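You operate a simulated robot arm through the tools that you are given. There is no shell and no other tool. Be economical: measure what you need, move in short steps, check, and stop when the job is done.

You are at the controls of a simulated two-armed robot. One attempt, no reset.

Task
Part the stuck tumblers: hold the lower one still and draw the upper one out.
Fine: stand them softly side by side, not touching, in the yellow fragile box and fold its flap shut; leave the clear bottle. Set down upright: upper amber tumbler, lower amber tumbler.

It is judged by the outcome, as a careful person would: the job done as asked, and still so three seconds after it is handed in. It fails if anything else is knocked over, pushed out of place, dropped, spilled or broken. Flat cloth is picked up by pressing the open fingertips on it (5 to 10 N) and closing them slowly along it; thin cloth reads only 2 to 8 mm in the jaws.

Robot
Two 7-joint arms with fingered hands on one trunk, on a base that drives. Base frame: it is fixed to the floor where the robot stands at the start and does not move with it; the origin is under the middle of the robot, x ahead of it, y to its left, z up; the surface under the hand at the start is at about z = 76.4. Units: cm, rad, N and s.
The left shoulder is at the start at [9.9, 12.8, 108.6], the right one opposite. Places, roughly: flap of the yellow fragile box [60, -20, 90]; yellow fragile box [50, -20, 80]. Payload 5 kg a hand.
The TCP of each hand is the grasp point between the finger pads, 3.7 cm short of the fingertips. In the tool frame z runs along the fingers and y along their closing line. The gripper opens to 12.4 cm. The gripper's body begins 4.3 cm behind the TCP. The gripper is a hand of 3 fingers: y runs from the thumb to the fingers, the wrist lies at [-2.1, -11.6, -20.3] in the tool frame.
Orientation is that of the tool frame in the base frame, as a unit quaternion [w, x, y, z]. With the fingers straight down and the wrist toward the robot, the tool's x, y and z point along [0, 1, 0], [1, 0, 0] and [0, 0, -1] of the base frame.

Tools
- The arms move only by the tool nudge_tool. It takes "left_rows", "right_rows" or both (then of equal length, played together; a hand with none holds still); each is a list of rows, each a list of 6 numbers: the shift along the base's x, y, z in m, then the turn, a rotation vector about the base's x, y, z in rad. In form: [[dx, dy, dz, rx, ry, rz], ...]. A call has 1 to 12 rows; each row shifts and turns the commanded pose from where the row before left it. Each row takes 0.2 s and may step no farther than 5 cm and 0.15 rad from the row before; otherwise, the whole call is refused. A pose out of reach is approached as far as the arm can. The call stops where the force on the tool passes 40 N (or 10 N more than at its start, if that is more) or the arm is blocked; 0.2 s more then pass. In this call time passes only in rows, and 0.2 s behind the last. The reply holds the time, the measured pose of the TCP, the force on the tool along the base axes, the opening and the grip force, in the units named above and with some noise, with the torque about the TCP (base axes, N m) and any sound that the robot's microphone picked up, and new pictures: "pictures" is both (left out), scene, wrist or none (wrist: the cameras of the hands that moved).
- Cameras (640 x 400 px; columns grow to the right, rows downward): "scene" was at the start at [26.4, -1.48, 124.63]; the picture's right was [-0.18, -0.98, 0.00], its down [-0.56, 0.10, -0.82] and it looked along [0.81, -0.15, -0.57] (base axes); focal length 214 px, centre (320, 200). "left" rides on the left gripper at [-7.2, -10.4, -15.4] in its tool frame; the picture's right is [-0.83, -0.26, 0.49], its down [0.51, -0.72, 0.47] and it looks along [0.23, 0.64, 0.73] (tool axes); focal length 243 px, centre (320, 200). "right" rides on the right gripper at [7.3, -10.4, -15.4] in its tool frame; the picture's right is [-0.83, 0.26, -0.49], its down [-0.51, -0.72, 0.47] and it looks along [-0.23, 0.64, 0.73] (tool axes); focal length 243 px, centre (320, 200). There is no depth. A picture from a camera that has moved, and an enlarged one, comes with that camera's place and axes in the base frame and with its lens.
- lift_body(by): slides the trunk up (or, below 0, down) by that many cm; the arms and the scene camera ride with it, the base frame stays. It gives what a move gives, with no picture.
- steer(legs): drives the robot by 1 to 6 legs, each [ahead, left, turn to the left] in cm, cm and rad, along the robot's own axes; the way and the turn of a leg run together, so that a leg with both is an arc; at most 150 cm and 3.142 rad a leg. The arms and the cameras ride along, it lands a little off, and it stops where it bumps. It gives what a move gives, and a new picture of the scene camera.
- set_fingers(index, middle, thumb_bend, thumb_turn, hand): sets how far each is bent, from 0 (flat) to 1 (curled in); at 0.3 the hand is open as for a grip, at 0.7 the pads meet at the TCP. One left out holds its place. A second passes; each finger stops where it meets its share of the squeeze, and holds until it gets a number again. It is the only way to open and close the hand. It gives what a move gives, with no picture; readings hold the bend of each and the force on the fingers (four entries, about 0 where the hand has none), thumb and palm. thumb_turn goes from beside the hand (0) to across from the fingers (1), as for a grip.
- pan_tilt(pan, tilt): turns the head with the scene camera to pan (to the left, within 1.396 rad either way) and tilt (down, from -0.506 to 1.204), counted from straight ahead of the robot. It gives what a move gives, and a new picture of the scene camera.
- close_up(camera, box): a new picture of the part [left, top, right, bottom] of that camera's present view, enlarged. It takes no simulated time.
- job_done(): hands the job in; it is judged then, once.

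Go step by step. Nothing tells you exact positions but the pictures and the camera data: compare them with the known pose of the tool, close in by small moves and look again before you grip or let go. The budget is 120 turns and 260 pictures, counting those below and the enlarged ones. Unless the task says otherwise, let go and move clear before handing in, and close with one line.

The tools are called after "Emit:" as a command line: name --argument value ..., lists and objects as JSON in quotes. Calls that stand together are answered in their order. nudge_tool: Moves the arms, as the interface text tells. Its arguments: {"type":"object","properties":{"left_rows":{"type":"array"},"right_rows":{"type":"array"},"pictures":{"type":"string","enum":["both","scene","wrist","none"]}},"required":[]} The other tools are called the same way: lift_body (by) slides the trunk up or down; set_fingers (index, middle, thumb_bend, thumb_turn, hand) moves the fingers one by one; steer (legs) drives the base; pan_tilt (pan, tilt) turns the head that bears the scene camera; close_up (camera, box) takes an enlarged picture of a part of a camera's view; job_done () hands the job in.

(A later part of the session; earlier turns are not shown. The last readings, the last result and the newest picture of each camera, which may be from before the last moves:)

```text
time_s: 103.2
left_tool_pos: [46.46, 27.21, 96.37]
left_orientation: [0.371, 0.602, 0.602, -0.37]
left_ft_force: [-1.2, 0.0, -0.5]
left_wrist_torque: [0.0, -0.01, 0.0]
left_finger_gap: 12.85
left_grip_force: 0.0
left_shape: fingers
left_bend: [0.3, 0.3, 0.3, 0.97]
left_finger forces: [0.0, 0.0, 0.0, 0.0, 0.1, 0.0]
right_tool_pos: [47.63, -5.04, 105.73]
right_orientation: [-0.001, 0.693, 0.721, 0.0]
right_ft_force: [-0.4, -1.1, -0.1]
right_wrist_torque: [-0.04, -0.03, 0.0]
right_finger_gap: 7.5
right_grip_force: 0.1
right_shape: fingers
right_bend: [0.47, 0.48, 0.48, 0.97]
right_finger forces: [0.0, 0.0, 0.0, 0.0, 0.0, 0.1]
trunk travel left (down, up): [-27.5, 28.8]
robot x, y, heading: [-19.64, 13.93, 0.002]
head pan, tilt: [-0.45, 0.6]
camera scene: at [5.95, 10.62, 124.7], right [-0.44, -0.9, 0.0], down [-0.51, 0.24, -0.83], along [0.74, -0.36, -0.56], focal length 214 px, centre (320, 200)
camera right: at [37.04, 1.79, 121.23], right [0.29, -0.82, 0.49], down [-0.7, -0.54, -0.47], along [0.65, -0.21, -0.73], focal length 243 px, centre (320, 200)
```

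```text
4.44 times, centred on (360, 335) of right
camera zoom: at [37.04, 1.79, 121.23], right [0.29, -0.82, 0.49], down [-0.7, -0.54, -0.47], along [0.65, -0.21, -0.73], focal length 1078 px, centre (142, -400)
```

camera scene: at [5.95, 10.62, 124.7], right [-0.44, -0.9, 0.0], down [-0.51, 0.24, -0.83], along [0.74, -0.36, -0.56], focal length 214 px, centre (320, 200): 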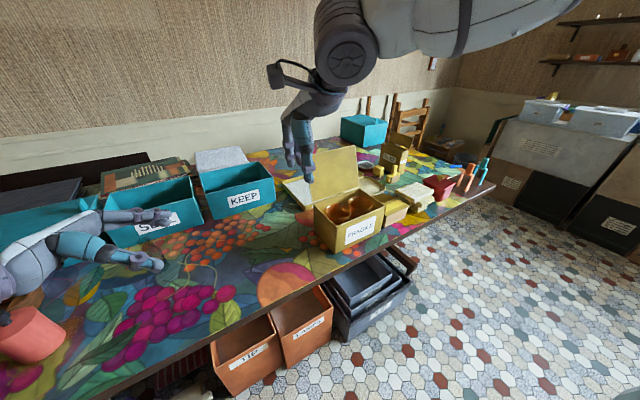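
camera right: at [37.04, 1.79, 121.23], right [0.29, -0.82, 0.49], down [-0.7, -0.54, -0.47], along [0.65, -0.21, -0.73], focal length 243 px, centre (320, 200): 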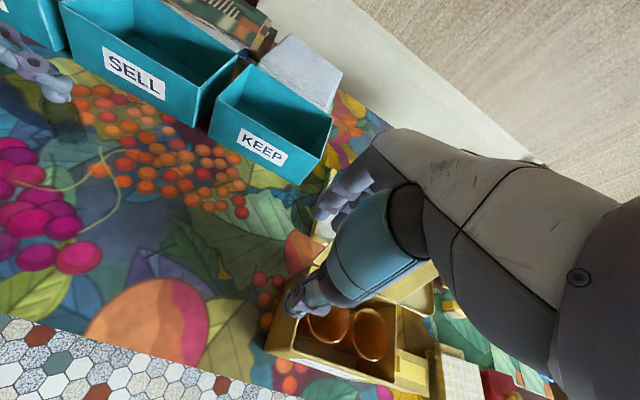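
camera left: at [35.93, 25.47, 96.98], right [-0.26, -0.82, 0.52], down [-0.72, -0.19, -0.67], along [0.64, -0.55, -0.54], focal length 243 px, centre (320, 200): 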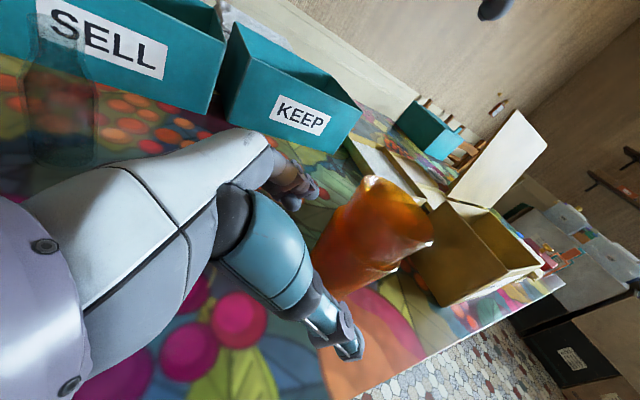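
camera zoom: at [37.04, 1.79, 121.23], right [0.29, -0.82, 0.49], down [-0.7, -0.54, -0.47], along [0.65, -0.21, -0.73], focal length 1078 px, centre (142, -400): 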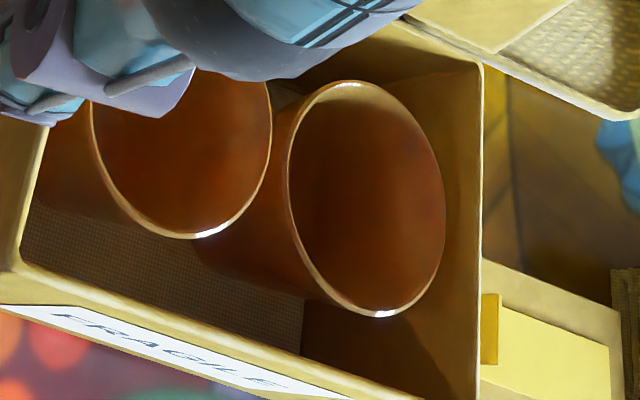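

The tumblers are upright, side by side with about 6 mm between the rims. Now the flap: I'll cage its top edge between thumb (front) and fingers (behind). I examine the flap first and move the hand above its top edge.

Emit:
set_fingers --hand "right" --index 0.53 --middle 0.53 --thumb_bend 0.53

Emit:
nudge_tool --right_rows '[[0.01, 0, 0.03, 0, 0, 0], [0.02, -0.02, 0.02, 0, 0, 0.01], [0.025, -0.025, 0, 0, 0, 0.01], [0.025, -0.03, 0, 0, 0, 0.01], [0.025, -0.03, 0, 0, 0, 0], [0.02, -0.04, 0, 0, 0, 0]]' --pictures "both"

Emit:
close_up --camera "scene" --box '[290, 100, 410, 240]'

Emit:
close_up --camera "right" --box '[150, 100, 400, 350]'

```text
time_s: 104.2
left_tool_pos: [46.48, 27.05, 96.36]
left_orientation: [0.37, 0.603, 0.603, -0.369]
left_ft_force: [0.1, 0.4, 0.3]
left_wrist_torque: [0.0, 0.0, 0.0]
left_finger_gap: 12.85
left_grip_force: 0.0
left_shape: fingers
left_bend: [0.3, 0.3, 0.3, 0.97]
left_finger forces: [0.1, 0.0, 0.0, 0.0, 0.0, 0.0]
right_tool_pos: [47.81, -5.25, 105.83]
right_orientation: [0.0, 0.693, 0.72, 0.0]
right_ft_force: [-0.6, 0.3, -0.3]
right_wrist_torque: [0.04, -0.01, 0.02]
right_finger_gap: 5.9
right_grip_force: 0.1
right_shape: fingers
right_bend: [0.53, 0.53, 0.53, 0.97]
right_finger forces: [0.0, 0.0, 0.0, 0.0, 0.1, 0.0]
trunk travel left (down, up): [-27.5, 28.8]
robot x, y, heading: [-19.77, 14.4, 0.003]
head pan, tilt: [-0.45, 0.6]
```

```text
time_s: 105.6
left_tool_pos: [46.54, 27.01, 96.36]
left_orientation: [0.37, 0.603, 0.603, -0.368]
left_ft_force: [0.1, -0.5, 0.2]
left_wrist_torque: [-0.02, 0.02, 0.0]
left_finger_gap: 12.85
left_grip_force: 0.0
left_shape: fingers
left_bend: [0.3, 0.3, 0.3, 0.97]
left_finger forces: [0.0, 0.0, 0.0, 0.0, 0.1, 0.1]
right_tool_pos: [60.35, -19.98, 110.77]
right_orientation: [0.0, 0.683, 0.73, 0.001]
right_ft_force: [0.0, 0.0, 0.7]
right_wrist_torque: [0.03, -0.01, -0.02]
right_finger_gap: 5.86
right_grip_force: 0.2
right_shape: fingers
right_bend: [0.53, 0.53, 0.53, 0.98]
right_finger forces: [0.1, 0.1, 0.0, 0.0, 0.0, 0.1]
trunk travel left (down, up): [-27.5, 28.8]
robot x, y, heading: [-19.83, 14.16, 0.001]
head pan, tilt: [-0.45, 0.6]
camera scene: at [6.04, 10.23, 124.67], right [-0.44, -0.9, 0.0], down [-0.51, 0.25, -0.82], along [0.74, -0.36, -0.57], focal length 214 px, centre (320, 200)
camera right: at [49.45, -13.49, 126.15], right [0.32, -0.81, 0.49], down [-0.69, -0.55, -0.47], along [0.66, -0.19, -0.73], focal length 243 px, centre (320, 200)
```

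scene: 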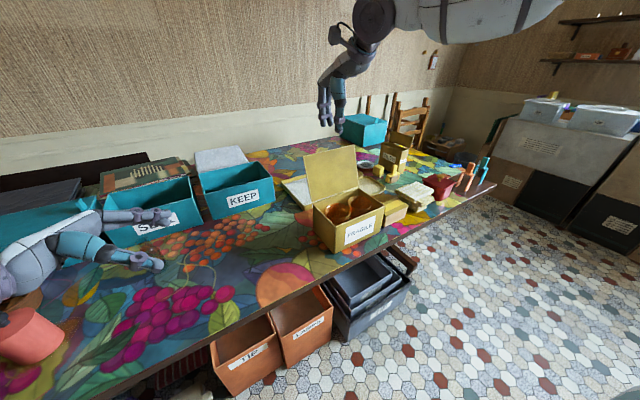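
right: 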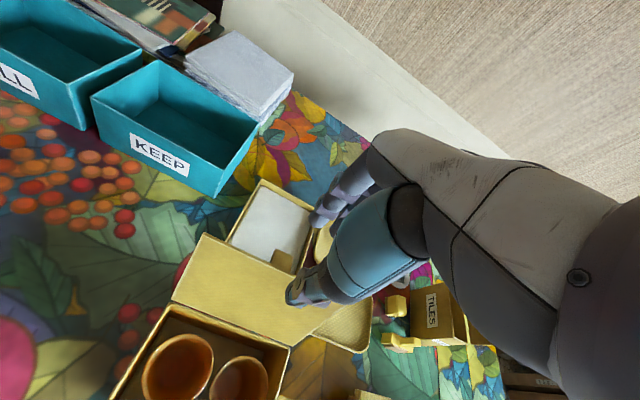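

```text
2.86 times, centred on (350, 170) of scene
camera zoom: at [6.04, 10.23, 124.67], right [-0.44, -0.9, 0.0], down [-0.51, 0.25, -0.82], along [0.74, -0.36, -0.57], focal length 613 px, centre (234, 286)
```

zoom: 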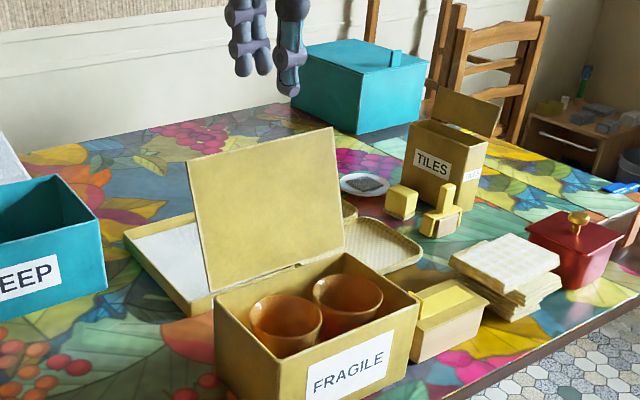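

```text
1.60 times, centred on (275, 225) of right
camera zoom: at [49.45, -13.49, 126.15], right [0.32, -0.81, 0.49], down [-0.69, -0.55, -0.47], along [0.66, -0.19, -0.73], focal length 388 px, centre (392, 160)
```

zoom: 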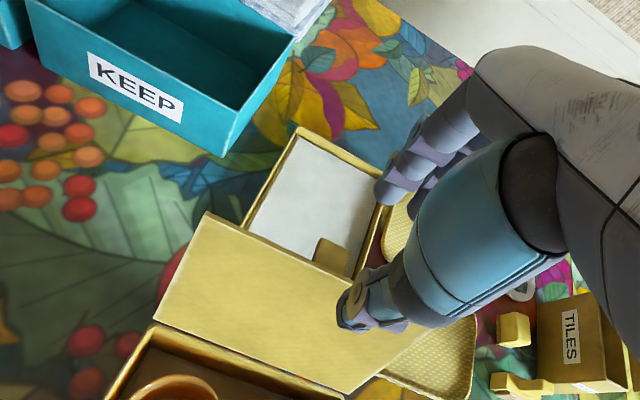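

From both cameras the flap's top edge runs through about [59.7, -19.4, 100.5]. I lower the hand so the edge comes between thumb and fingers.

Emit:
nudge_tool --right_rows '[[-0.008, 0.005, -0.02, 0, 0, 0], [0, 0, -0.025, 0, 0, 0], [0, 0, -0.02, 0, 0, 0]]' --pictures "none"

Emit:
close_up --camera "scene" --box '[290, 100, 410, 240]'

Emit:
close_up --camera "right" --box '[200, 150, 400, 350]'

```text
time_s: 106.4
left_tool_pos: [46.43, 27.14, 96.37]
left_orientation: [0.37, 0.603, 0.603, -0.37]
left_ft_force: [-0.5, 0.2, -1.1]
left_wrist_torque: [0.0, -0.02, 0.0]
left_finger_gap: 12.82
left_grip_force: 0.0
left_shape: fingers
left_bend: [0.3, 0.3, 0.3, 0.97]
left_finger forces: [0.0, 0.0, 0.0, 0.0, 0.1, 0.1]
right_tool_pos: [59.6, -19.31, 104.18]
right_orientation: [0.0, 0.683, 0.73, 0.0]
right_ft_force: [-0.3, -0.2, 1.6]
right_wrist_torque: [0.0, 0.05, 0.01]
right_finger_gap: 5.88
right_grip_force: 0.1
right_shape: fingers
right_bend: [0.53, 0.53, 0.53, 0.98]
right_finger forces: [0.1, 0.0, 0.0, 0.0, 0.0, 0.0]
trunk travel left (down, up): [-27.5, 28.8]
robot x, y, heading: [-19.6, 13.97, -0.002]
head pan, tilt: [-0.45, 0.6]
```

```text
2.86 times, centred on (350, 170) of scene
camera zoom: at [6.02, 10.43, 124.68], right [-0.44, -0.9, 0.0], down [-0.51, 0.25, -0.82], along [0.74, -0.36, -0.57], focal length 613 px, centre (234, 286)
```

zoom: 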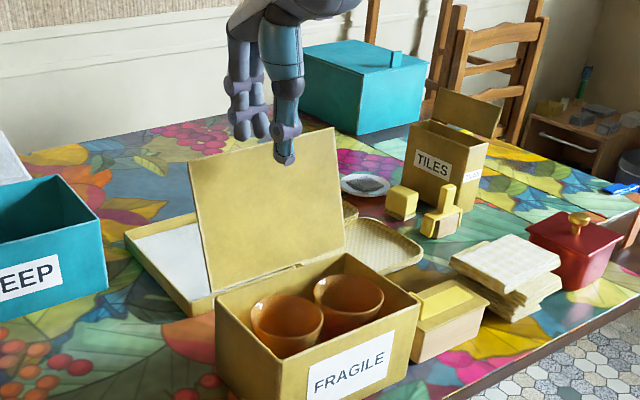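

```text
2.00 times, centred on (300, 250) of right
camera zoom: at [48.69, -12.78, 119.65], right [0.32, -0.81, 0.49], down [-0.69, -0.56, -0.47], along [0.66, -0.19, -0.73], focal length 485 px, centre (360, 100)
```

zoom: 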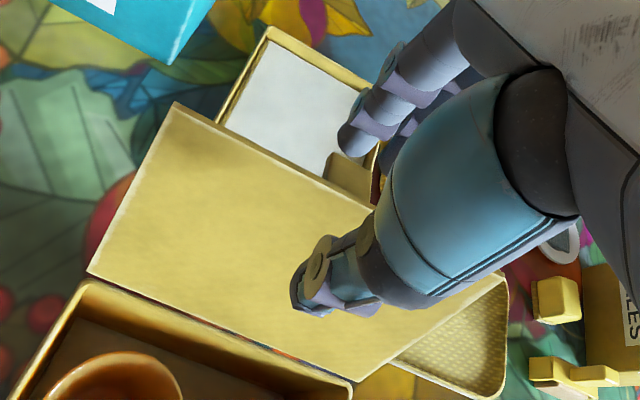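

The edge lies between thumb and fingers. I lower another 2.4 cm, then begin to draw it forward.

Emit:
nudge_tool --right_rows '[[0.003, 0, -0.012, 0, 0, 0], [0, 0, -0.012, 0, 0, 0]]' --pictures "none"

Emit:
nudge_tool --right_rows '[[-0.01, 0, 0.001, 0, 0, 0], [-0.01, 0, 0.001, 0, 0, 0], [-0.01, 0, 0.001, 0, 0, 0]]' --pictures "none"

Emit:
close_up --camera "scene" --box '[290, 100, 410, 240]'

Emit:
close_up --camera "right" --box '[200, 150, 400, 350]'

```text
time_s: 107.0
left_tool_pos: [46.26, 27.19, 96.37]
left_orientation: [0.37, 0.603, 0.602, -0.37]
left_ft_force: [-0.3, 0.4, 0.3]
left_wrist_torque: [0.02, 0.0, -0.02]
left_finger_gap: 12.83
left_grip_force: 0.0
left_shape: fingers
left_bend: [0.3, 0.3, 0.3, 0.97]
left_finger forces: [0.0, 0.0, 0.1, 0.0, 0.0, 0.0]
right_tool_pos: [59.89, -19.2, 102.48]
right_orientation: [0.004, 0.682, 0.732, 0.003]
right_ft_force: [7.5, -1.4, 22.6]
right_wrist_torque: [-0.26, -1.31, 0.0]
right_finger_gap: 6.06
right_grip_force: 11.5
right_shape: fingers
right_bend: [0.52, 0.48, 0.53, 0.98]
right_finger forces: [2.7, 20.8, 0.0, 0.1, 0.0, 0.1]
trunk travel left (down, up): [-27.5, 28.8]
robot x, y, heading: [-19.61, 14.05, -0.006]
head pan, tilt: [-0.45, 0.6]
```

```text
time_s: 107.7
left_tool_pos: [46.37, 27.08, 96.39]
left_orientation: [0.37, 0.602, 0.603, -0.37]
left_ft_force: [0.5, 0.6, -0.4]
left_wrist_torque: [-0.01, 0.0, -0.03]
left_finger_gap: 12.82
left_grip_force: 0.1
left_shape: fingers
left_bend: [0.3, 0.3, 0.3, 0.97]
left_finger forces: [0.0, 0.1, 0.0, 0.0, 0.0, 0.1]
right_tool_pos: [58.32, -19.29, 102.96]
right_orientation: [0.006, 0.681, 0.732, 0.006]
right_ft_force: [14.8, -3.2, 23.2]
right_wrist_torque: [-0.37, -1.81, -0.09]
right_finger_gap: 6.46
right_grip_force: 12.8
right_shape: fingers
right_bend: [0.49, 0.45, 0.53, 0.98]
right_finger forces: [4.9, 21.6, 0.0, 0.0, 0.0, 0.1]
trunk travel left (down, up): [-27.5, 28.8]
robot x, y, heading: [-19.78, 14.23, -0.003]
head pan, tilt: [-0.45, 0.6]
stopped in row 3 (right hand): the force on the tool passed its limit at 41 N (the readings are from after the stop); the commanded pose is now the measured one
```

```text
2.86 times, centred on (350, 170) of scene
camera zoom: at [5.97, 10.45, 124.7], right [-0.43, -0.9, 0.0], down [-0.51, 0.25, -0.83], along [0.74, -0.36, -0.56], focal length 613 px, centre (234, 286)
```

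zoom: 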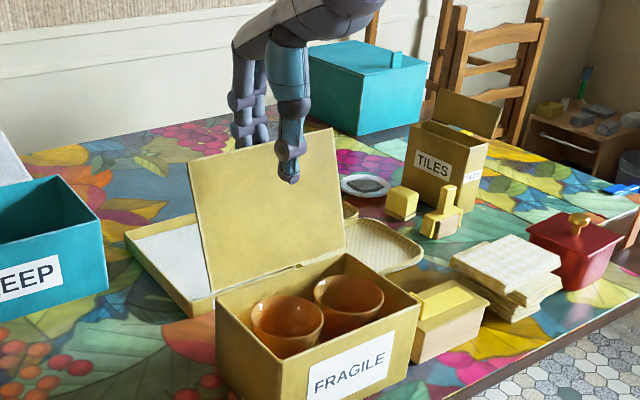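

```text
2.00 times, centred on (300, 250) of right
camera zoom: at [47.08, -12.65, 118.16], right [0.31, -0.81, 0.5], down [-0.68, -0.56, -0.48], along [0.67, -0.19, -0.72], focal length 485 px, centre (360, 100)
```

zoom: 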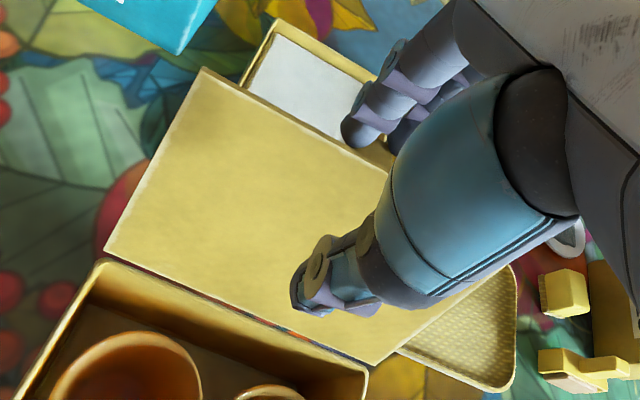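

The fingertips came down on the edge itself. I lift off, move further back and open the fingers more.

Emit:
nudge_tool --right_rows '[[0.005, 0, 0.015, 0, 0, 0], [0.01, 0, 0.015, 0, 0, 0], [0.03, 0, 0, 0, 0, 0]]' --pictures "none"

Emit:
set_fingers --hand "right" --index 0.48 --middle 0.48 --thumb_bend 0.48

Emit:
close_up --camera "right" --box '[200, 150, 400, 350]'

Emit:
close_up --camera "scene" --box '[290, 100, 410, 240]'

```text
time_s: 108.5
left_tool_pos: [46.59, 27.23, 96.28]
left_orientation: [0.369, 0.603, 0.603, -0.37]
left_ft_force: [0.1, 0.6, -0.9]
left_wrist_torque: [-0.01, 0.01, 0.0]
left_finger_gap: 12.84
left_grip_force: 0.0
left_shape: fingers
left_bend: [0.3, 0.3, 0.3, 0.97]
left_finger forces: [0.0, 0.1, 0.0, 0.1, 0.1, 0.1]
right_tool_pos: [62.8, -19.14, 105.05]
right_orientation: [0.002, 0.682, 0.731, 0.001]
right_ft_force: [0.5, -0.3, -0.2]
right_wrist_torque: [0.0, 0.04, 0.01]
right_finger_gap: 5.88
right_grip_force: 0.0
right_shape: fingers
right_bend: [0.53, 0.53, 0.53, 0.98]
right_finger forces: [0.0, 0.0, 0.0, 0.0, 0.0, 0.0]
trunk travel left (down, up): [-27.5, 28.8]
robot x, y, heading: [-19.33, 14.15, -0.003]
head pan, tilt: [-0.45, 0.6]
```

```text
time_s: 109.5
left_tool_pos: [46.44, 27.16, 96.32]
left_orientation: [0.369, 0.603, 0.603, -0.37]
left_ft_force: [0.2, -0.2, -0.4]
left_wrist_torque: [0.03, -0.02, 0.01]
left_finger_gap: 12.83
left_grip_force: 0.1
left_shape: fingers
left_bend: [0.3, 0.3, 0.3, 0.97]
left_finger forces: [0.0, 0.2, 0.1, 0.0, 0.0, 0.0]
right_tool_pos: [62.69, -19.3, 105.26]
right_orientation: [0.002, 0.682, 0.732, 0.003]
right_ft_force: [1.1, -0.1, 0.7]
right_wrist_torque: [-0.01, 0.0, 0.05]
right_finger_gap: 7.34
right_grip_force: 0.1
right_shape: fingers
right_bend: [0.48, 0.48, 0.48, 0.98]
right_finger forces: [0.0, 0.0, 0.0, 0.0, 0.0, 0.0]
trunk travel left (down, up): [-27.5, 28.8]
robot x, y, heading: [-19.8, 14.25, 0.002]
head pan, tilt: [-0.45, 0.6]
```

```text
2.00 times, centred on (300, 250) of right
camera zoom: at [51.55, -12.66, 120.65], right [0.32, -0.81, 0.49], down [-0.68, -0.56, -0.48], along [0.66, -0.19, -0.73], focal length 485 px, centre (360, 100)
```

zoom: 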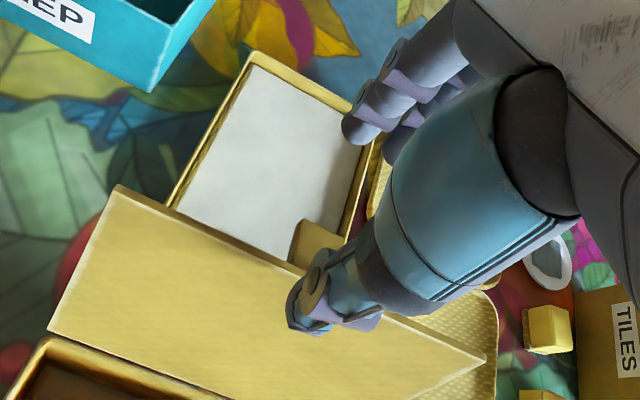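

```text
2.86 times, centred on (350, 170) of scene
camera zoom: at [6.04, 10.43, 124.68], right [-0.43, -0.9, 0.0], down [-0.51, 0.25, -0.82], along [0.74, -0.36, -0.57], focal length 613 px, centre (234, 286)
```

zoom: 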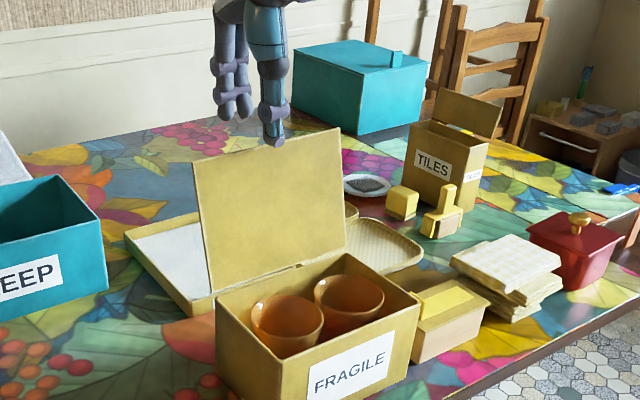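

The flap evidently has a tab on its back at mid-width, which the finger met. I'll work to the left of it, at y ≈ -14.3.

Emit:
close_up --camera "right" --box '[260, 220, 340, 300]'

Emit:
nudge_tool --right_rows '[[-0.01, 0.025, 0.01, 0, 0, 0], [-0.018, 0.025, 0, 0, 0, 0]]' --pictures "none"

Emit:
close_up --camera "right" --box '[200, 150, 400, 350]'

Emit:
close_up --camera "left" --box '[400, 0, 640, 200]'

```text
5.00 times, centred on (300, 260) of right
camera zoom: at [51.55, -12.66, 120.65], right [0.32, -0.81, 0.49], down [-0.68, -0.56, -0.48], along [0.66, -0.19, -0.73], focal length 1213 px, centre (420, -100)
```

zoom: 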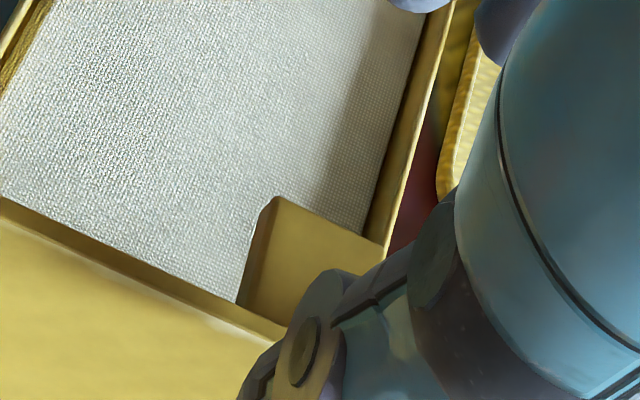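

```text
time_s: 110.1
left_tool_pos: [46.33, 27.12, 96.35]
left_orientation: [0.37, 0.603, 0.603, -0.37]
left_ft_force: [0.2, 0.4, -0.8]
left_wrist_torque: [-0.02, 0.02, -0.02]
left_finger_gap: 12.86
left_grip_force: 0.0
left_shape: fingers
left_bend: [0.3, 0.3, 0.3, 0.97]
left_finger forces: [0.1, 0.0, 0.0, 0.1, 0.0, 0.0]
right_tool_pos: [59.74, -14.19, 106.36]
right_orientation: [0.003, 0.682, 0.731, 0.002]
right_ft_force: [0.3, -0.8, 0.4]
right_wrist_torque: [-0.01, -0.02, 0.01]
right_finger_gap: 7.33
right_grip_force: 0.1
right_shape: fingers
right_bend: [0.48, 0.48, 0.48, 0.98]
right_finger forces: [0.0, 0.1, 0.0, 0.0, 0.0, 0.0]
trunk travel left (down, up): [-27.5, 28.8]
robot x, y, heading: [-19.47, 13.92, 0.001]
head pan, tilt: [-0.45, 0.6]
```

```text
2.00 times, centred on (300, 250) of right
camera zoom: at [48.68, -7.63, 121.74], right [0.32, -0.81, 0.5], down [-0.68, -0.56, -0.48], along [0.66, -0.19, -0.73], focal length 485 px, centre (360, 100)
```

zoom: 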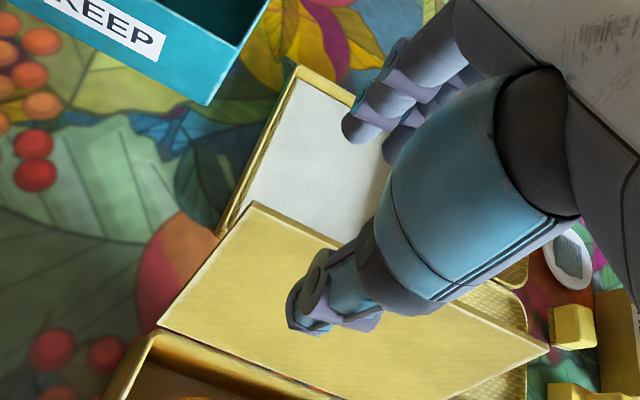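

```text
2.00 times, centred on (520, 100) of left
camera zoom: at [35.91, 37.59, 109.91], right [-0.26, -0.82, 0.52], down [-0.72, -0.19, -0.67], along [0.64, -0.55, -0.54], focal length 485 px, centre (-80, 400)
```

zoom: 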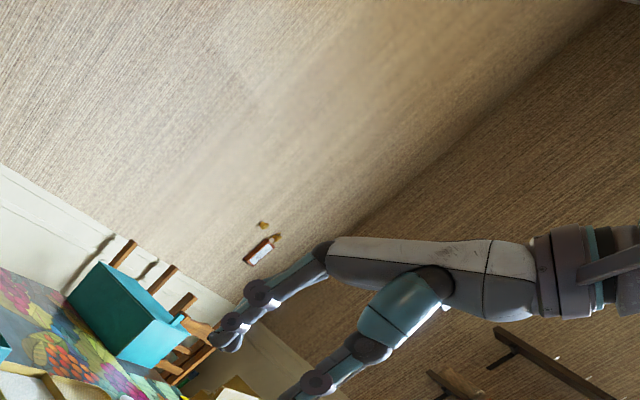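

Clear of the tab here. I lower with the edge between thumb and fingers.

Emit:
nudge_tool --right_rows '[[0, 0, -0.015, 0, 0, 0], [0, 0, -0.015, 0, 0, 0]]' --pictures "none"

Emit:
nudge_tool --right_rows '[[0, 0, -0.01, 0, 0, 0], [0, 0, -0.01, 0, 0, 0]]' --pictures "none"

Emit:
close_up --camera "scene" --box '[290, 100, 410, 240]'

Emit:
close_up --camera "right" --box '[200, 150, 400, 350]'

```text
time_s: 110.7
left_tool_pos: [46.52, 27.06, 96.29]
left_orientation: [0.369, 0.603, 0.603, -0.37]
left_ft_force: [0.7, 0.2, -0.1]
left_wrist_torque: [-0.03, 0.0, 0.0]
left_finger_gap: 12.82
left_grip_force: 0.1
left_shape: fingers
left_bend: [0.3, 0.3, 0.3, 0.97]
left_finger forces: [0.1, 0.0, 0.0, 0.0, 0.0, 0.1]
right_tool_pos: [59.77, -14.28, 103.25]
right_orientation: [0.002, 0.682, 0.732, 0.002]
right_ft_force: [0.8, -0.4, -0.2]
right_wrist_torque: [0.01, -0.02, 0.0]
right_finger_gap: 7.35
right_grip_force: 0.0
right_shape: fingers
right_bend: [0.48, 0.48, 0.48, 0.98]
right_finger forces: [0.1, 0.0, 0.0, 0.0, 0.0, 0.0]
trunk travel left (down, up): [-27.5, 28.8]
robot x, y, heading: [-19.66, 14.11, 0.002]
head pan, tilt: [-0.45, 0.6]
```

```text
time_s: 111.3
left_tool_pos: [46.3, 27.17, 96.46]
left_orientation: [0.37, 0.603, 0.602, -0.37]
left_ft_force: [0.6, -0.5, 0.4]
left_wrist_torque: [0.04, -0.04, 0.01]
left_finger_gap: 12.84
left_grip_force: 0.0
left_shape: fingers
left_bend: [0.3, 0.3, 0.3, 0.97]
left_finger forces: [0.1, 0.0, 0.0, 0.1, 0.0, 0.0]
right_tool_pos: [59.84, -14.18, 101.39]
right_orientation: [0.003, 0.682, 0.731, 0.002]
right_ft_force: [0.0, 0.6, 0.5]
right_wrist_torque: [0.01, 0.01, 0.03]
right_finger_gap: 7.34
right_grip_force: 0.0
right_shape: fingers
right_bend: [0.48, 0.48, 0.48, 0.98]
right_finger forces: [0.1, 0.0, 0.1, 0.0, 0.0, 0.0]
trunk travel left (down, up): [-27.5, 28.8]
robot x, y, heading: [-19.33, 14.24, -0.0]
head pan, tilt: [-0.45, 0.6]
```

```text
2.86 times, centred on (350, 170) of scene
camera zoom: at [6.05, 10.42, 124.68], right [-0.43, -0.9, 0.0], down [-0.51, 0.25, -0.82], along [0.74, -0.36, -0.57], focal length 613 px, centre (234, 286)
```

zoom: 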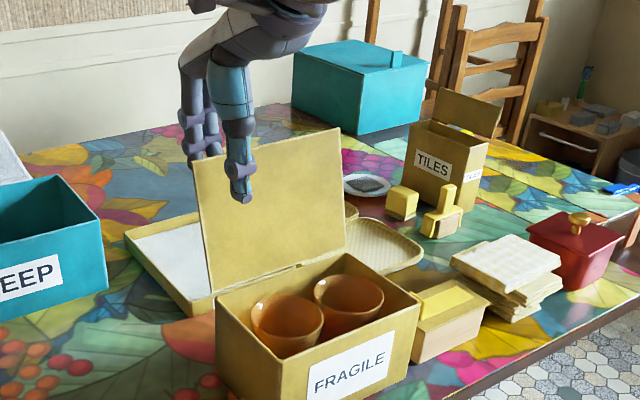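

```text
2.00 times, centred on (300, 250) of right
camera zoom: at [48.81, -7.7, 116.68], right [0.32, -0.81, 0.49], down [-0.68, -0.56, -0.48], along [0.66, -0.19, -0.73], focal length 485 px, centre (360, 100)
```

zoom: 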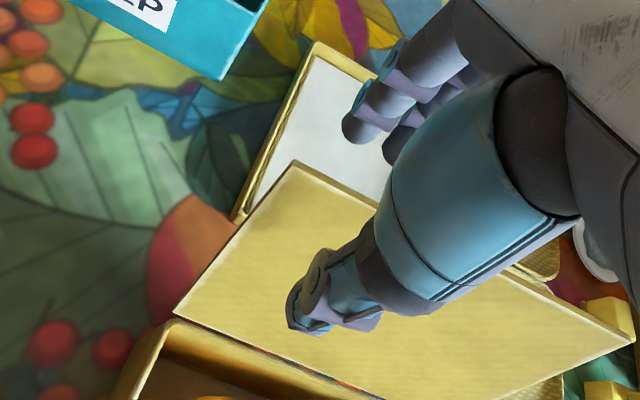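

Fingers are behind and thumb in front, no contact. I draw forward in small rows.

Emit:
nudge_tool --right_rows '[[-0.012, 0, 0, 0, 0, 0], [-0.012, 0, 0, 0, 0, 0], [-0.012, 0, 0.002, 0, 0, 0], [-0.012, 0, 0.002, 0, 0, 0]]' --pictures "none"

Emit:
close_up --camera "scene" --box '[290, 100, 410, 240]'

```text
time_s: 112.3
left_tool_pos: [46.31, 27.16, 96.39]
left_orientation: [0.369, 0.604, 0.603, -0.37]
left_ft_force: [0.5, 0.0, -0.6]
left_wrist_torque: [0.06, -0.02, -0.01]
left_finger_gap: 12.84
left_grip_force: 0.0
left_shape: fingers
left_bend: [0.3, 0.3, 0.3, 0.97]
left_finger forces: [0.0, 0.0, 0.0, 0.0, 0.0, 0.0]
right_tool_pos: [55.0, -14.19, 101.89]
right_orientation: [0.002, 0.682, 0.731, 0.004]
right_ft_force: [-0.1, -0.1, -0.1]
right_wrist_torque: [0.0, -0.01, -0.01]
right_finger_gap: 7.36
right_grip_force: 0.8
right_shape: fingers
right_bend: [0.48, 0.48, 0.48, 0.98]
right_finger forces: [0.0, 0.0, 0.0, 0.0, 0.1, 0.0]
trunk travel left (down, up): [-27.5, 28.8]
robot x, y, heading: [-19.69, 14.52, -0.002]
head pan, tilt: [-0.45, 0.6]
```

```text
2.86 times, centred on (350, 170) of scene
camera zoom: at [5.96, 10.4, 124.7], right [-0.43, -0.9, 0.0], down [-0.51, 0.25, -0.83], along [0.74, -0.36, -0.56], focal length 613 px, centre (234, 286)
```

zoom: 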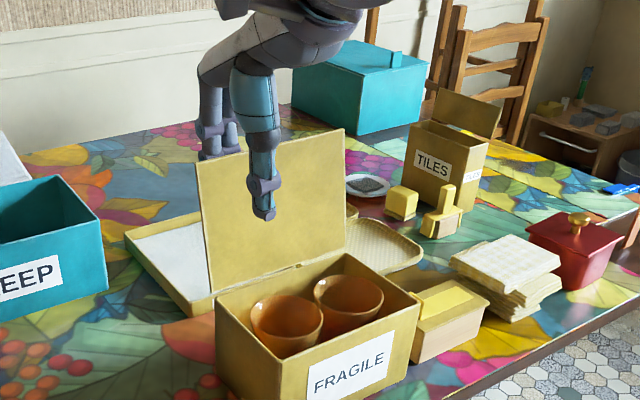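

It follows with hardly any force. I continue.

Emit:
nudge_tool --right_rows '[[-0.012, 0, 0.001, 0, 0, 0], [-0.012, 0, 0, 0, 0, 0], [-0.012, 0, 0, 0, 0, 0]]' --pictures "none"

Emit:
close_up --camera "scene" --box '[290, 100, 410, 240]'

```text
time_s: 113.1
left_tool_pos: [46.37, 27.23, 96.42]
left_orientation: [0.37, 0.602, 0.603, -0.369]
left_ft_force: [-0.7, -0.1, -0.7]
left_wrist_torque: [0.01, -0.02, -0.01]
left_finger_gap: 12.83
left_grip_force: 0.0
left_shape: fingers
left_bend: [0.3, 0.3, 0.3, 0.97]
left_finger forces: [0.0, 0.0, 0.0, 0.0, 0.1, 0.1]
right_tool_pos: [51.32, -14.15, 102.04]
right_orientation: [0.003, 0.682, 0.731, 0.002]
right_ft_force: [-0.5, 0.7, -0.9]
right_wrist_torque: [-0.01, -0.02, -0.02]
right_finger_gap: 7.38
right_grip_force: 0.4
right_shape: fingers
right_bend: [0.48, 0.48, 0.48, 0.98]
right_finger forces: [0.1, 0.2, 0.0, 0.0, 0.0, 0.0]
trunk travel left (down, up): [-27.5, 28.8]
robot x, y, heading: [-20.05, 14.12, 0.001]
head pan, tilt: [-0.45, 0.6]
```

```text
2.86 times, centred on (350, 170) of scene
camera zoom: at [5.98, 10.42, 124.69], right [-0.43, -0.9, 0.0], down [-0.51, 0.25, -0.83], along [0.74, -0.36, -0.56], focal length 613 px, centre (234, 286)
```

zoom: 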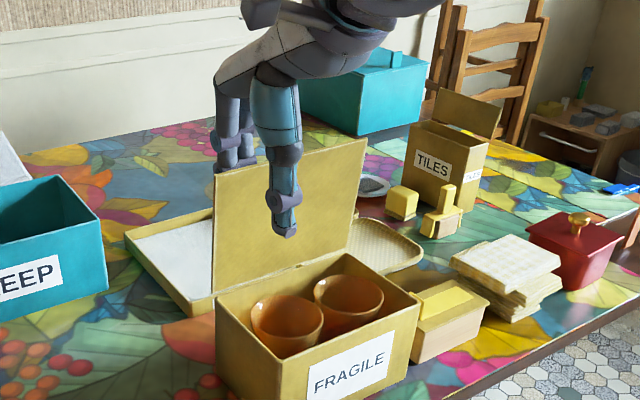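

The flap is now near upright. I narrow the cage so it can't fall far, then continue with a forward tilt.

Emit:
set_fingers --hand "right" --thumb_bend 0.6

Emit:
nudge_tool --right_rows '[[-0.01, 0, 0, 0, 0, 0], [-0.01, 0, -0.001, 0, 0, 0]]' --pictures "none"

Emit:
close_up --camera "scene" --box '[290, 100, 410, 240]'

Emit:
close_up --camera "right" --box '[200, 100, 450, 350]'

```text
time_s: 114.1
left_tool_pos: [46.37, 27.13, 96.45]
left_orientation: [0.37, 0.602, 0.603, -0.37]
left_ft_force: [-0.6, 0.2, 0.2]
left_wrist_torque: [0.0, 0.02, 0.01]
left_finger_gap: 12.83
left_grip_force: 0.1
left_shape: fingers
left_bend: [0.3, 0.3, 0.3, 0.97]
left_finger forces: [0.1, 0.1, 0.1, 0.0, 0.1, 0.0]
right_tool_pos: [51.34, -14.22, 101.9]
right_orientation: [0.002, 0.682, 0.731, 0.003]
right_ft_force: [-0.5, 0.1, -0.7]
right_wrist_torque: [-0.02, 0.04, -0.01]
right_finger_gap: 5.61
right_grip_force: 0.1
right_shape: fingers
right_bend: [0.48, 0.48, 0.6, 0.98]
right_finger forces: [0.0, 0.1, 0.1, 0.1, 0.1, 0.0]
trunk travel left (down, up): [-27.5, 28.8]
robot x, y, heading: [-19.8, 14.25, -0.002]
head pan, tilt: [-0.45, 0.6]
```

```text
time_s: 114.7
left_tool_pos: [46.33, 27.2, 96.45]
left_orientation: [0.369, 0.603, 0.603, -0.369]
left_ft_force: [-0.1, 0.2, -0.7]
left_wrist_torque: [0.03, -0.04, 0.0]
left_finger_gap: 12.85
left_grip_force: 0.0
left_shape: fingers
left_bend: [0.3, 0.3, 0.3, 0.97]
left_finger forces: [0.0, 0.1, 0.0, 0.0, 0.0, 0.0]
right_tool_pos: [49.3, -14.21, 101.87]
right_orientation: [0.003, 0.682, 0.731, 0.002]
right_ft_force: [0.0, -0.2, -0.1]
right_wrist_torque: [-0.01, 0.01, 0.02]
right_finger_gap: 5.59
right_grip_force: 0.1
right_shape: fingers
right_bend: [0.48, 0.48, 0.6, 0.98]
right_finger forces: [0.0, 0.1, 0.0, 0.0, 0.0, 0.0]
trunk travel left (down, up): [-27.5, 28.8]
robot x, y, heading: [-19.58, 14.06, 0.001]
head pan, tilt: [-0.45, 0.6]
```

```text
2.86 times, centred on (350, 170) of scene
camera zoom: at [5.99, 10.42, 124.69], right [-0.43, -0.9, 0.0], down [-0.51, 0.25, -0.83], along [0.74, -0.36, -0.56], focal length 613 px, centre (234, 286)
```

zoom: 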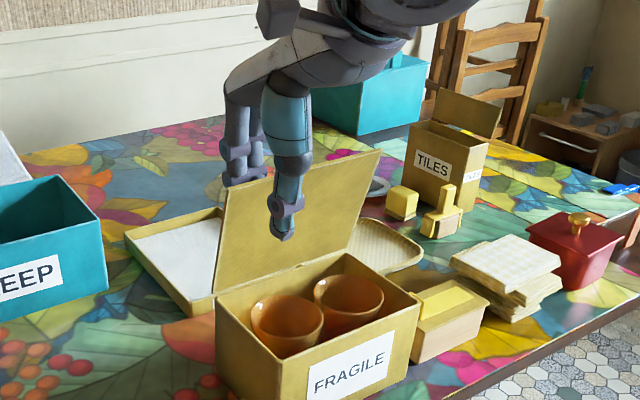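

```text
1.60 times, centred on (325, 225) of right
camera zoom: at [38.31, -7.67, 117.13], right [0.32, -0.81, 0.5], down [-0.68, -0.56, -0.48], along [0.66, -0.19, -0.73], focal length 388 px, centre (312, 160)
```

zoom: 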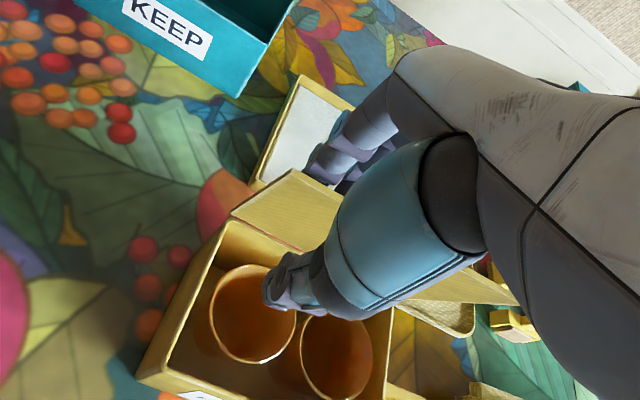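

The flap is past upright and holds with a stiff hinge, with near-zero force. I follow its arc, pushing its back with the fingertips.

Emit:
nudge_tool --right_rows '[[-0.013, 0, -0.001, 0, 0, 0], [-0.013, 0, -0.002, 0, 0, 0], [-0.013, 0, -0.004, 0, 0, 0]]' --pictures "none"

Emit:
close_up --camera "scene" --box '[290, 100, 410, 240]'

Emit:
nudge_tool --right_rows '[[-0.012, 0, -0.009, 0, 0, 0], [-0.012, 0, -0.009, 0, 0, 0]]' --pictures "none"

Emit:
close_up --camera "scene" --box '[290, 100, 410, 240]'

```text
time_s: 115.5
left_tool_pos: [46.37, 27.13, 96.43]
left_orientation: [0.37, 0.603, 0.603, -0.369]
left_ft_force: [0.4, 0.6, 0.6]
left_wrist_torque: [0.01, 0.01, -0.02]
left_finger_gap: 12.84
left_grip_force: 0.0
left_shape: fingers
left_bend: [0.3, 0.3, 0.3, 0.97]
left_finger forces: [0.1, 0.0, 0.0, 0.1, 0.0, 0.0]
right_tool_pos: [45.37, -14.25, 101.17]
right_orientation: [0.003, 0.682, 0.731, 0.002]
right_ft_force: [-0.3, -0.5, 0.0]
right_wrist_torque: [0.0, -0.01, -0.02]
right_finger_gap: 5.59
right_grip_force: 0.2
right_shape: fingers
right_bend: [0.48, 0.48, 0.6, 0.98]
right_finger forces: [0.0, 0.2, 0.0, 0.0, 0.0, 0.0]
trunk travel left (down, up): [-27.5, 28.8]
robot x, y, heading: [-19.88, 14.03, 0.004]
head pan, tilt: [-0.45, 0.6]
```

```text
2.86 times, centred on (350, 170) of scene
camera zoom: at [5.98, 10.4, 124.69], right [-0.43, -0.9, 0.0], down [-0.51, 0.25, -0.83], along [0.74, -0.36, -0.56], focal length 613 px, centre (234, 286)
```

zoom: 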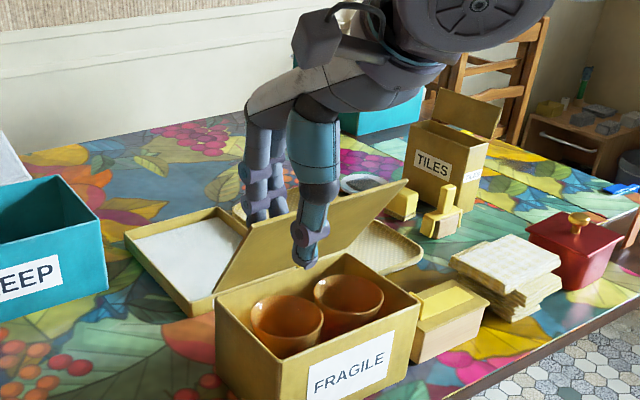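

```text
time_s: 116.1
left_tool_pos: [46.41, 27.05, 96.39]
left_orientation: [0.37, 0.603, 0.603, -0.37]
left_ft_force: [0.4, -0.3, 0.4]
left_wrist_torque: [-0.02, -0.02, 0.02]
left_finger_gap: 12.86
left_grip_force: 0.0
left_shape: fingers
left_bend: [0.3, 0.3, 0.3, 0.97]
left_finger forces: [0.0, 0.1, 0.0, 0.1, 0.0, 0.0]
right_tool_pos: [43.03, -14.41, 99.39]
right_orientation: [0.002, 0.682, 0.732, 0.003]
right_ft_force: [0.8, -0.3, 0.4]
right_wrist_torque: [0.0, -0.01, 0.01]
right_finger_gap: 5.59
right_grip_force: 0.0
right_shape: fingers
right_bend: [0.48, 0.48, 0.6, 0.98]
right_finger forces: [0.1, 0.1, 0.0, 0.1, 0.1, 0.1]
trunk travel left (down, up): [-27.5, 28.8]
robot x, y, heading: [-19.98, 14.31, -0.002]
head pan, tilt: [-0.45, 0.6]
```

```text
2.86 times, centred on (350, 170) of scene
camera zoom: at [6.0, 10.4, 124.69], right [-0.43, -0.9, 0.0], down [-0.51, 0.25, -0.83], along [0.74, -0.36, -0.56], focal length 613 px, centre (234, 286)
```

zoom: 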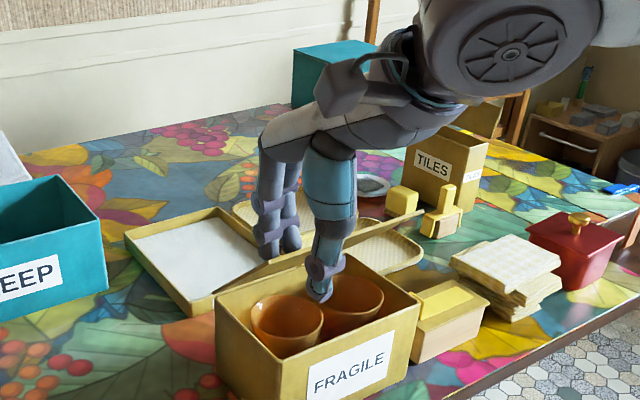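

It follows well (about 50° forward). I go on to about 65°, then finish by pressing from above.

Emit:
nudge_tool --right_rows '[[-0.01, 0, -0.012, 0, 0, 0], [-0.009, 0, -0.013, 0, 0, 0]]' --pictures "none"

Emit:
close_up --camera "scene" --box '[290, 100, 410, 240]'

Emit:
close_up --camera "right" --box '[200, 100, 450, 350]'

```text
time_s: 116.7
left_tool_pos: [46.43, 27.09, 96.44]
left_orientation: [0.37, 0.602, 0.603, -0.369]
left_ft_force: [-0.2, 0.2, 0.1]
left_wrist_torque: [-0.01, -0.01, 0.02]
left_finger_gap: 12.83
left_grip_force: 0.1
left_shape: fingers
left_bend: [0.3, 0.3, 0.3, 0.97]
left_finger forces: [0.0, 0.1, 0.0, 0.0, 0.0, 0.1]
right_tool_pos: [41.29, -14.2, 96.7]
right_orientation: [0.002, 0.682, 0.731, 0.003]
right_ft_force: [-0.9, 0.6, -0.7]
right_wrist_torque: [-0.01, 0.01, 0.0]
right_finger_gap: 5.58
right_grip_force: 0.0
right_shape: fingers
right_bend: [0.48, 0.48, 0.6, 0.98]
right_finger forces: [0.0, 0.1, 0.0, 0.0, 0.0, 0.0]
trunk travel left (down, up): [-27.5, 28.8]
robot x, y, heading: [-19.4, 14.34, -0.0]
head pan, tilt: [-0.45, 0.6]
```

```text
2.86 times, centred on (350, 170) of scene
camera zoom: at [6.03, 10.4, 124.68], right [-0.43, -0.9, 0.0], down [-0.51, 0.25, -0.82], along [0.74, -0.36, -0.57], focal length 613 px, centre (234, 286)
```

zoom: 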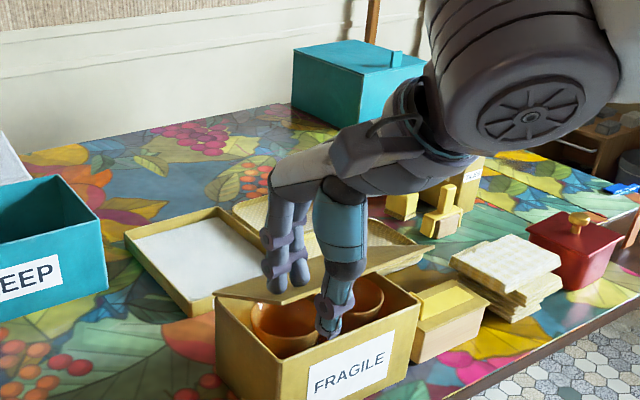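

```text
1.60 times, centred on (325, 225) of right
camera zoom: at [30.19, -7.71, 112.11], right [0.32, -0.81, 0.49], down [-0.68, -0.56, -0.48], along [0.66, -0.19, -0.73], focal length 388 px, centre (312, 160)
```

zoom: 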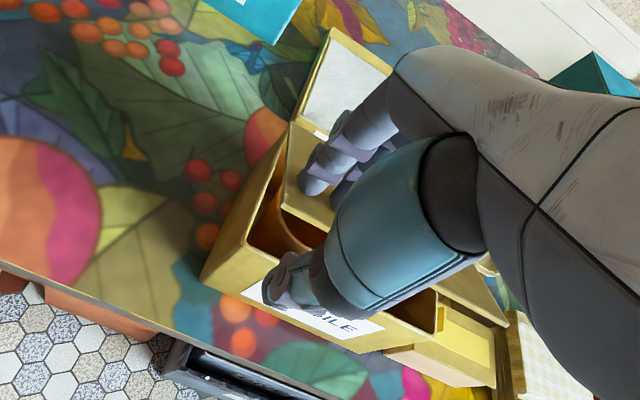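

The flap is now at about 65–70°. I lift the hand off, close the fingers and come back above the lid to press it gently shut.

Emit:
nudge_tool --right_rows '[[0, 0, 0.02, 0, 0, 0], [0, 0, 0.03, 0, 0, 0], [0, 0, 0.03, 0, 0, 0]]' --pictures "none"

Emit:
set_fingers --hand "right" --index 0.6 --middle 0.6 --thumb_bend 0.66

Emit:
close_up --camera "scene" --box '[290, 100, 410, 240]'

Emit:
close_up --camera "right" --box '[200, 100, 450, 350]'

```text
time_s: 117.5
left_tool_pos: [46.32, 27.12, 96.41]
left_orientation: [0.37, 0.603, 0.603, -0.369]
left_ft_force: [-0.8, 0.4, -0.3]
left_wrist_torque: [0.0, 0.04, 0.0]
left_finger_gap: 12.85
left_grip_force: 0.1
left_shape: fingers
left_bend: [0.3, 0.3, 0.3, 0.97]
left_finger forces: [0.1, 0.1, 0.0, 0.0, 0.0, 0.0]
right_tool_pos: [41.17, -14.14, 104.94]
right_orientation: [0.003, 0.683, 0.731, 0.003]
right_ft_force: [0.7, -0.7, 0.5]
right_wrist_torque: [0.0, -0.03, -0.01]
right_finger_gap: 5.6
right_grip_force: 0.1
right_shape: fingers
right_bend: [0.48, 0.48, 0.6, 0.98]
right_finger forces: [0.1, 0.0, 0.1, 0.1, 0.0, 0.0]
trunk travel left (down, up): [-27.5, 28.8]
robot x, y, heading: [-19.52, 14.24, 0.001]
head pan, tilt: [-0.45, 0.6]
```

```text
time_s: 118.5
left_tool_pos: [46.41, 27.15, 96.46]
left_orientation: [0.369, 0.603, 0.603, -0.37]
left_ft_force: [-0.6, -0.8, 0.0]
left_wrist_torque: [-0.02, 0.0, -0.01]
left_finger_gap: 12.86
left_grip_force: 0.0
left_shape: fingers
left_bend: [0.3, 0.3, 0.3, 0.97]
left_finger forces: [0.1, 0.0, 0.0, 0.0, 0.1, 0.0]
right_tool_pos: [41.27, -14.28, 104.82]
right_orientation: [0.003, 0.681, 0.732, 0.002]
right_ft_force: [-0.4, -0.5, 0.4]
right_wrist_torque: [-0.02, -0.03, -0.01]
right_finger_gap: 2.85
right_grip_force: 0.0
right_shape: fingers
right_bend: [0.6, 0.6, 0.66, 0.98]
right_finger forces: [0.0, 0.1, 0.0, 0.0, 0.0, 0.0]
trunk travel left (down, up): [-27.5, 28.8]
robot x, y, heading: [-19.29, 14.23, -0.003]
head pan, tilt: [-0.45, 0.6]
```

```text
2.86 times, centred on (350, 170) of scene
camera zoom: at [6.02, 10.43, 124.69], right [-0.43, -0.9, 0.0], down [-0.51, 0.25, -0.83], along [0.74, -0.36, -0.56], focal length 613 px, centre (234, 286)
```

zoom: 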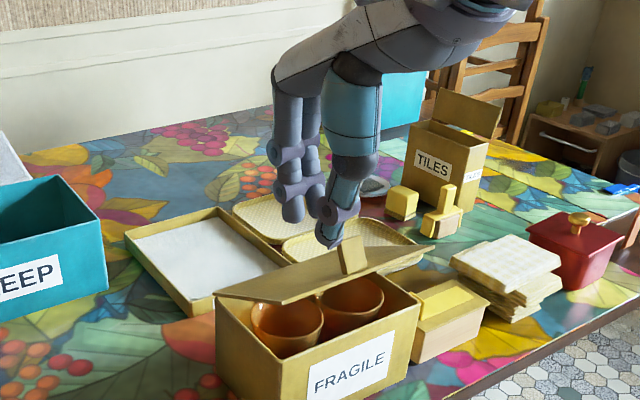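

```text
1.60 times, centred on (325, 225) of right
camera zoom: at [30.17, -7.66, 120.16], right [0.32, -0.81, 0.49], down [-0.68, -0.56, -0.48], along [0.66, -0.19, -0.73], focal length 388 px, centre (312, 160)
```

zoom: 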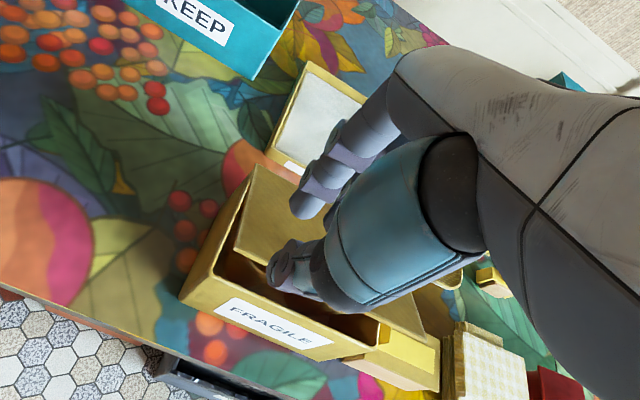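

The flap stays where it was left. I press it down from above at the left of its tab.

Emit:
nudge_tool --right_rows '[[0.02, 0.005, -0.02, 0, 0, 0], [0.025, 0.002, -0.02, 0, 0, 0], [0, 0, -0.02, 0, 0, 0], [0, 0, -0.015, 0, 0, 0]]' --pictures "none"

Emit:
nudge_tool --right_rows '[[0, 0, -0.008, 0, 0, 0], [0, 0, -0.008, 0, 0, 0]]' --pictures "none"

Emit:
close_up --camera "scene" --box '[290, 120, 410, 260]'

```text
time_s: 119.5
left_tool_pos: [46.49, 27.03, 96.35]
left_orientation: [0.37, 0.603, 0.603, -0.369]
left_ft_force: [-0.7, -0.6, -0.8]
left_wrist_torque: [-0.02, -0.03, 0.01]
left_finger_gap: 12.84
left_grip_force: 0.0
left_shape: fingers
left_bend: [0.3, 0.3, 0.3, 0.97]
left_finger forces: [0.0, 0.1, 0.1, 0.0, 0.1, 0.0]
right_tool_pos: [45.77, -13.58, 97.21]
right_orientation: [0.004, 0.683, 0.731, 0.002]
right_ft_force: [0.2, 0.7, 0.0]
right_wrist_torque: [0.01, 0.03, -0.01]
right_finger_gap: 2.78
right_grip_force: 0.1
right_shape: fingers
right_bend: [0.6, 0.6, 0.66, 0.98]
right_finger forces: [0.0, 0.0, 0.0, 0.0, 0.0, 0.0]
trunk travel left (down, up): [-27.5, 28.8]
robot x, y, heading: [-19.94, 14.31, 0.002]
head pan, tilt: [-0.45, 0.6]
```

```text
time_s: 120.1
left_tool_pos: [46.48, 27.16, 96.4]
left_orientation: [0.369, 0.603, 0.603, -0.369]
left_ft_force: [-0.2, -0.2, -0.1]
left_wrist_torque: [-0.03, 0.03, 0.01]
left_finger_gap: 12.84
left_grip_force: 0.0
left_shape: fingers
left_bend: [0.3, 0.3, 0.3, 0.97]
left_finger forces: [0.0, 0.0, 0.0, 0.0, 0.1, 0.1]
right_tool_pos: [45.7, -13.55, 95.62]
right_orientation: [0.001, 0.682, 0.731, 0.003]
right_ft_force: [-0.5, -0.3, 0.5]
right_wrist_torque: [-0.02, 0.01, 0.02]
right_finger_gap: 2.8
right_grip_force: 0.0
right_shape: fingers
right_bend: [0.6, 0.6, 0.66, 0.98]
right_finger forces: [0.0, 0.0, 0.1, 0.1, 0.0, 0.1]
trunk travel left (down, up): [-27.5, 28.8]
robot x, y, heading: [-19.74, 13.74, -0.0]
head pan, tilt: [-0.45, 0.6]
```

```text
2.86 times, centred on (350, 190) of scene
camera zoom: at [6.05, 10.42, 124.68], right [-0.43, -0.9, 0.0], down [-0.51, 0.25, -0.82], along [0.74, -0.36, -0.57], focal length 613 px, centre (234, 229)
```

zoom: 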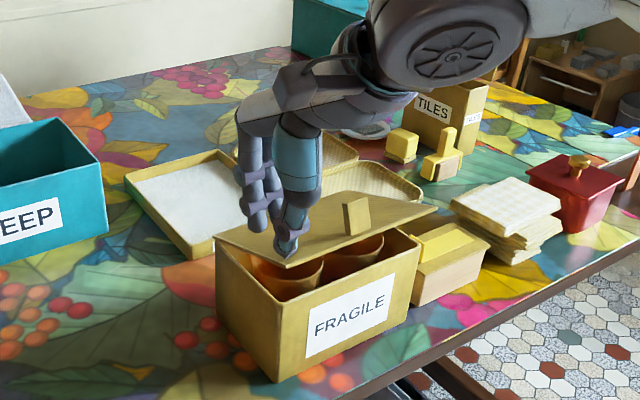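

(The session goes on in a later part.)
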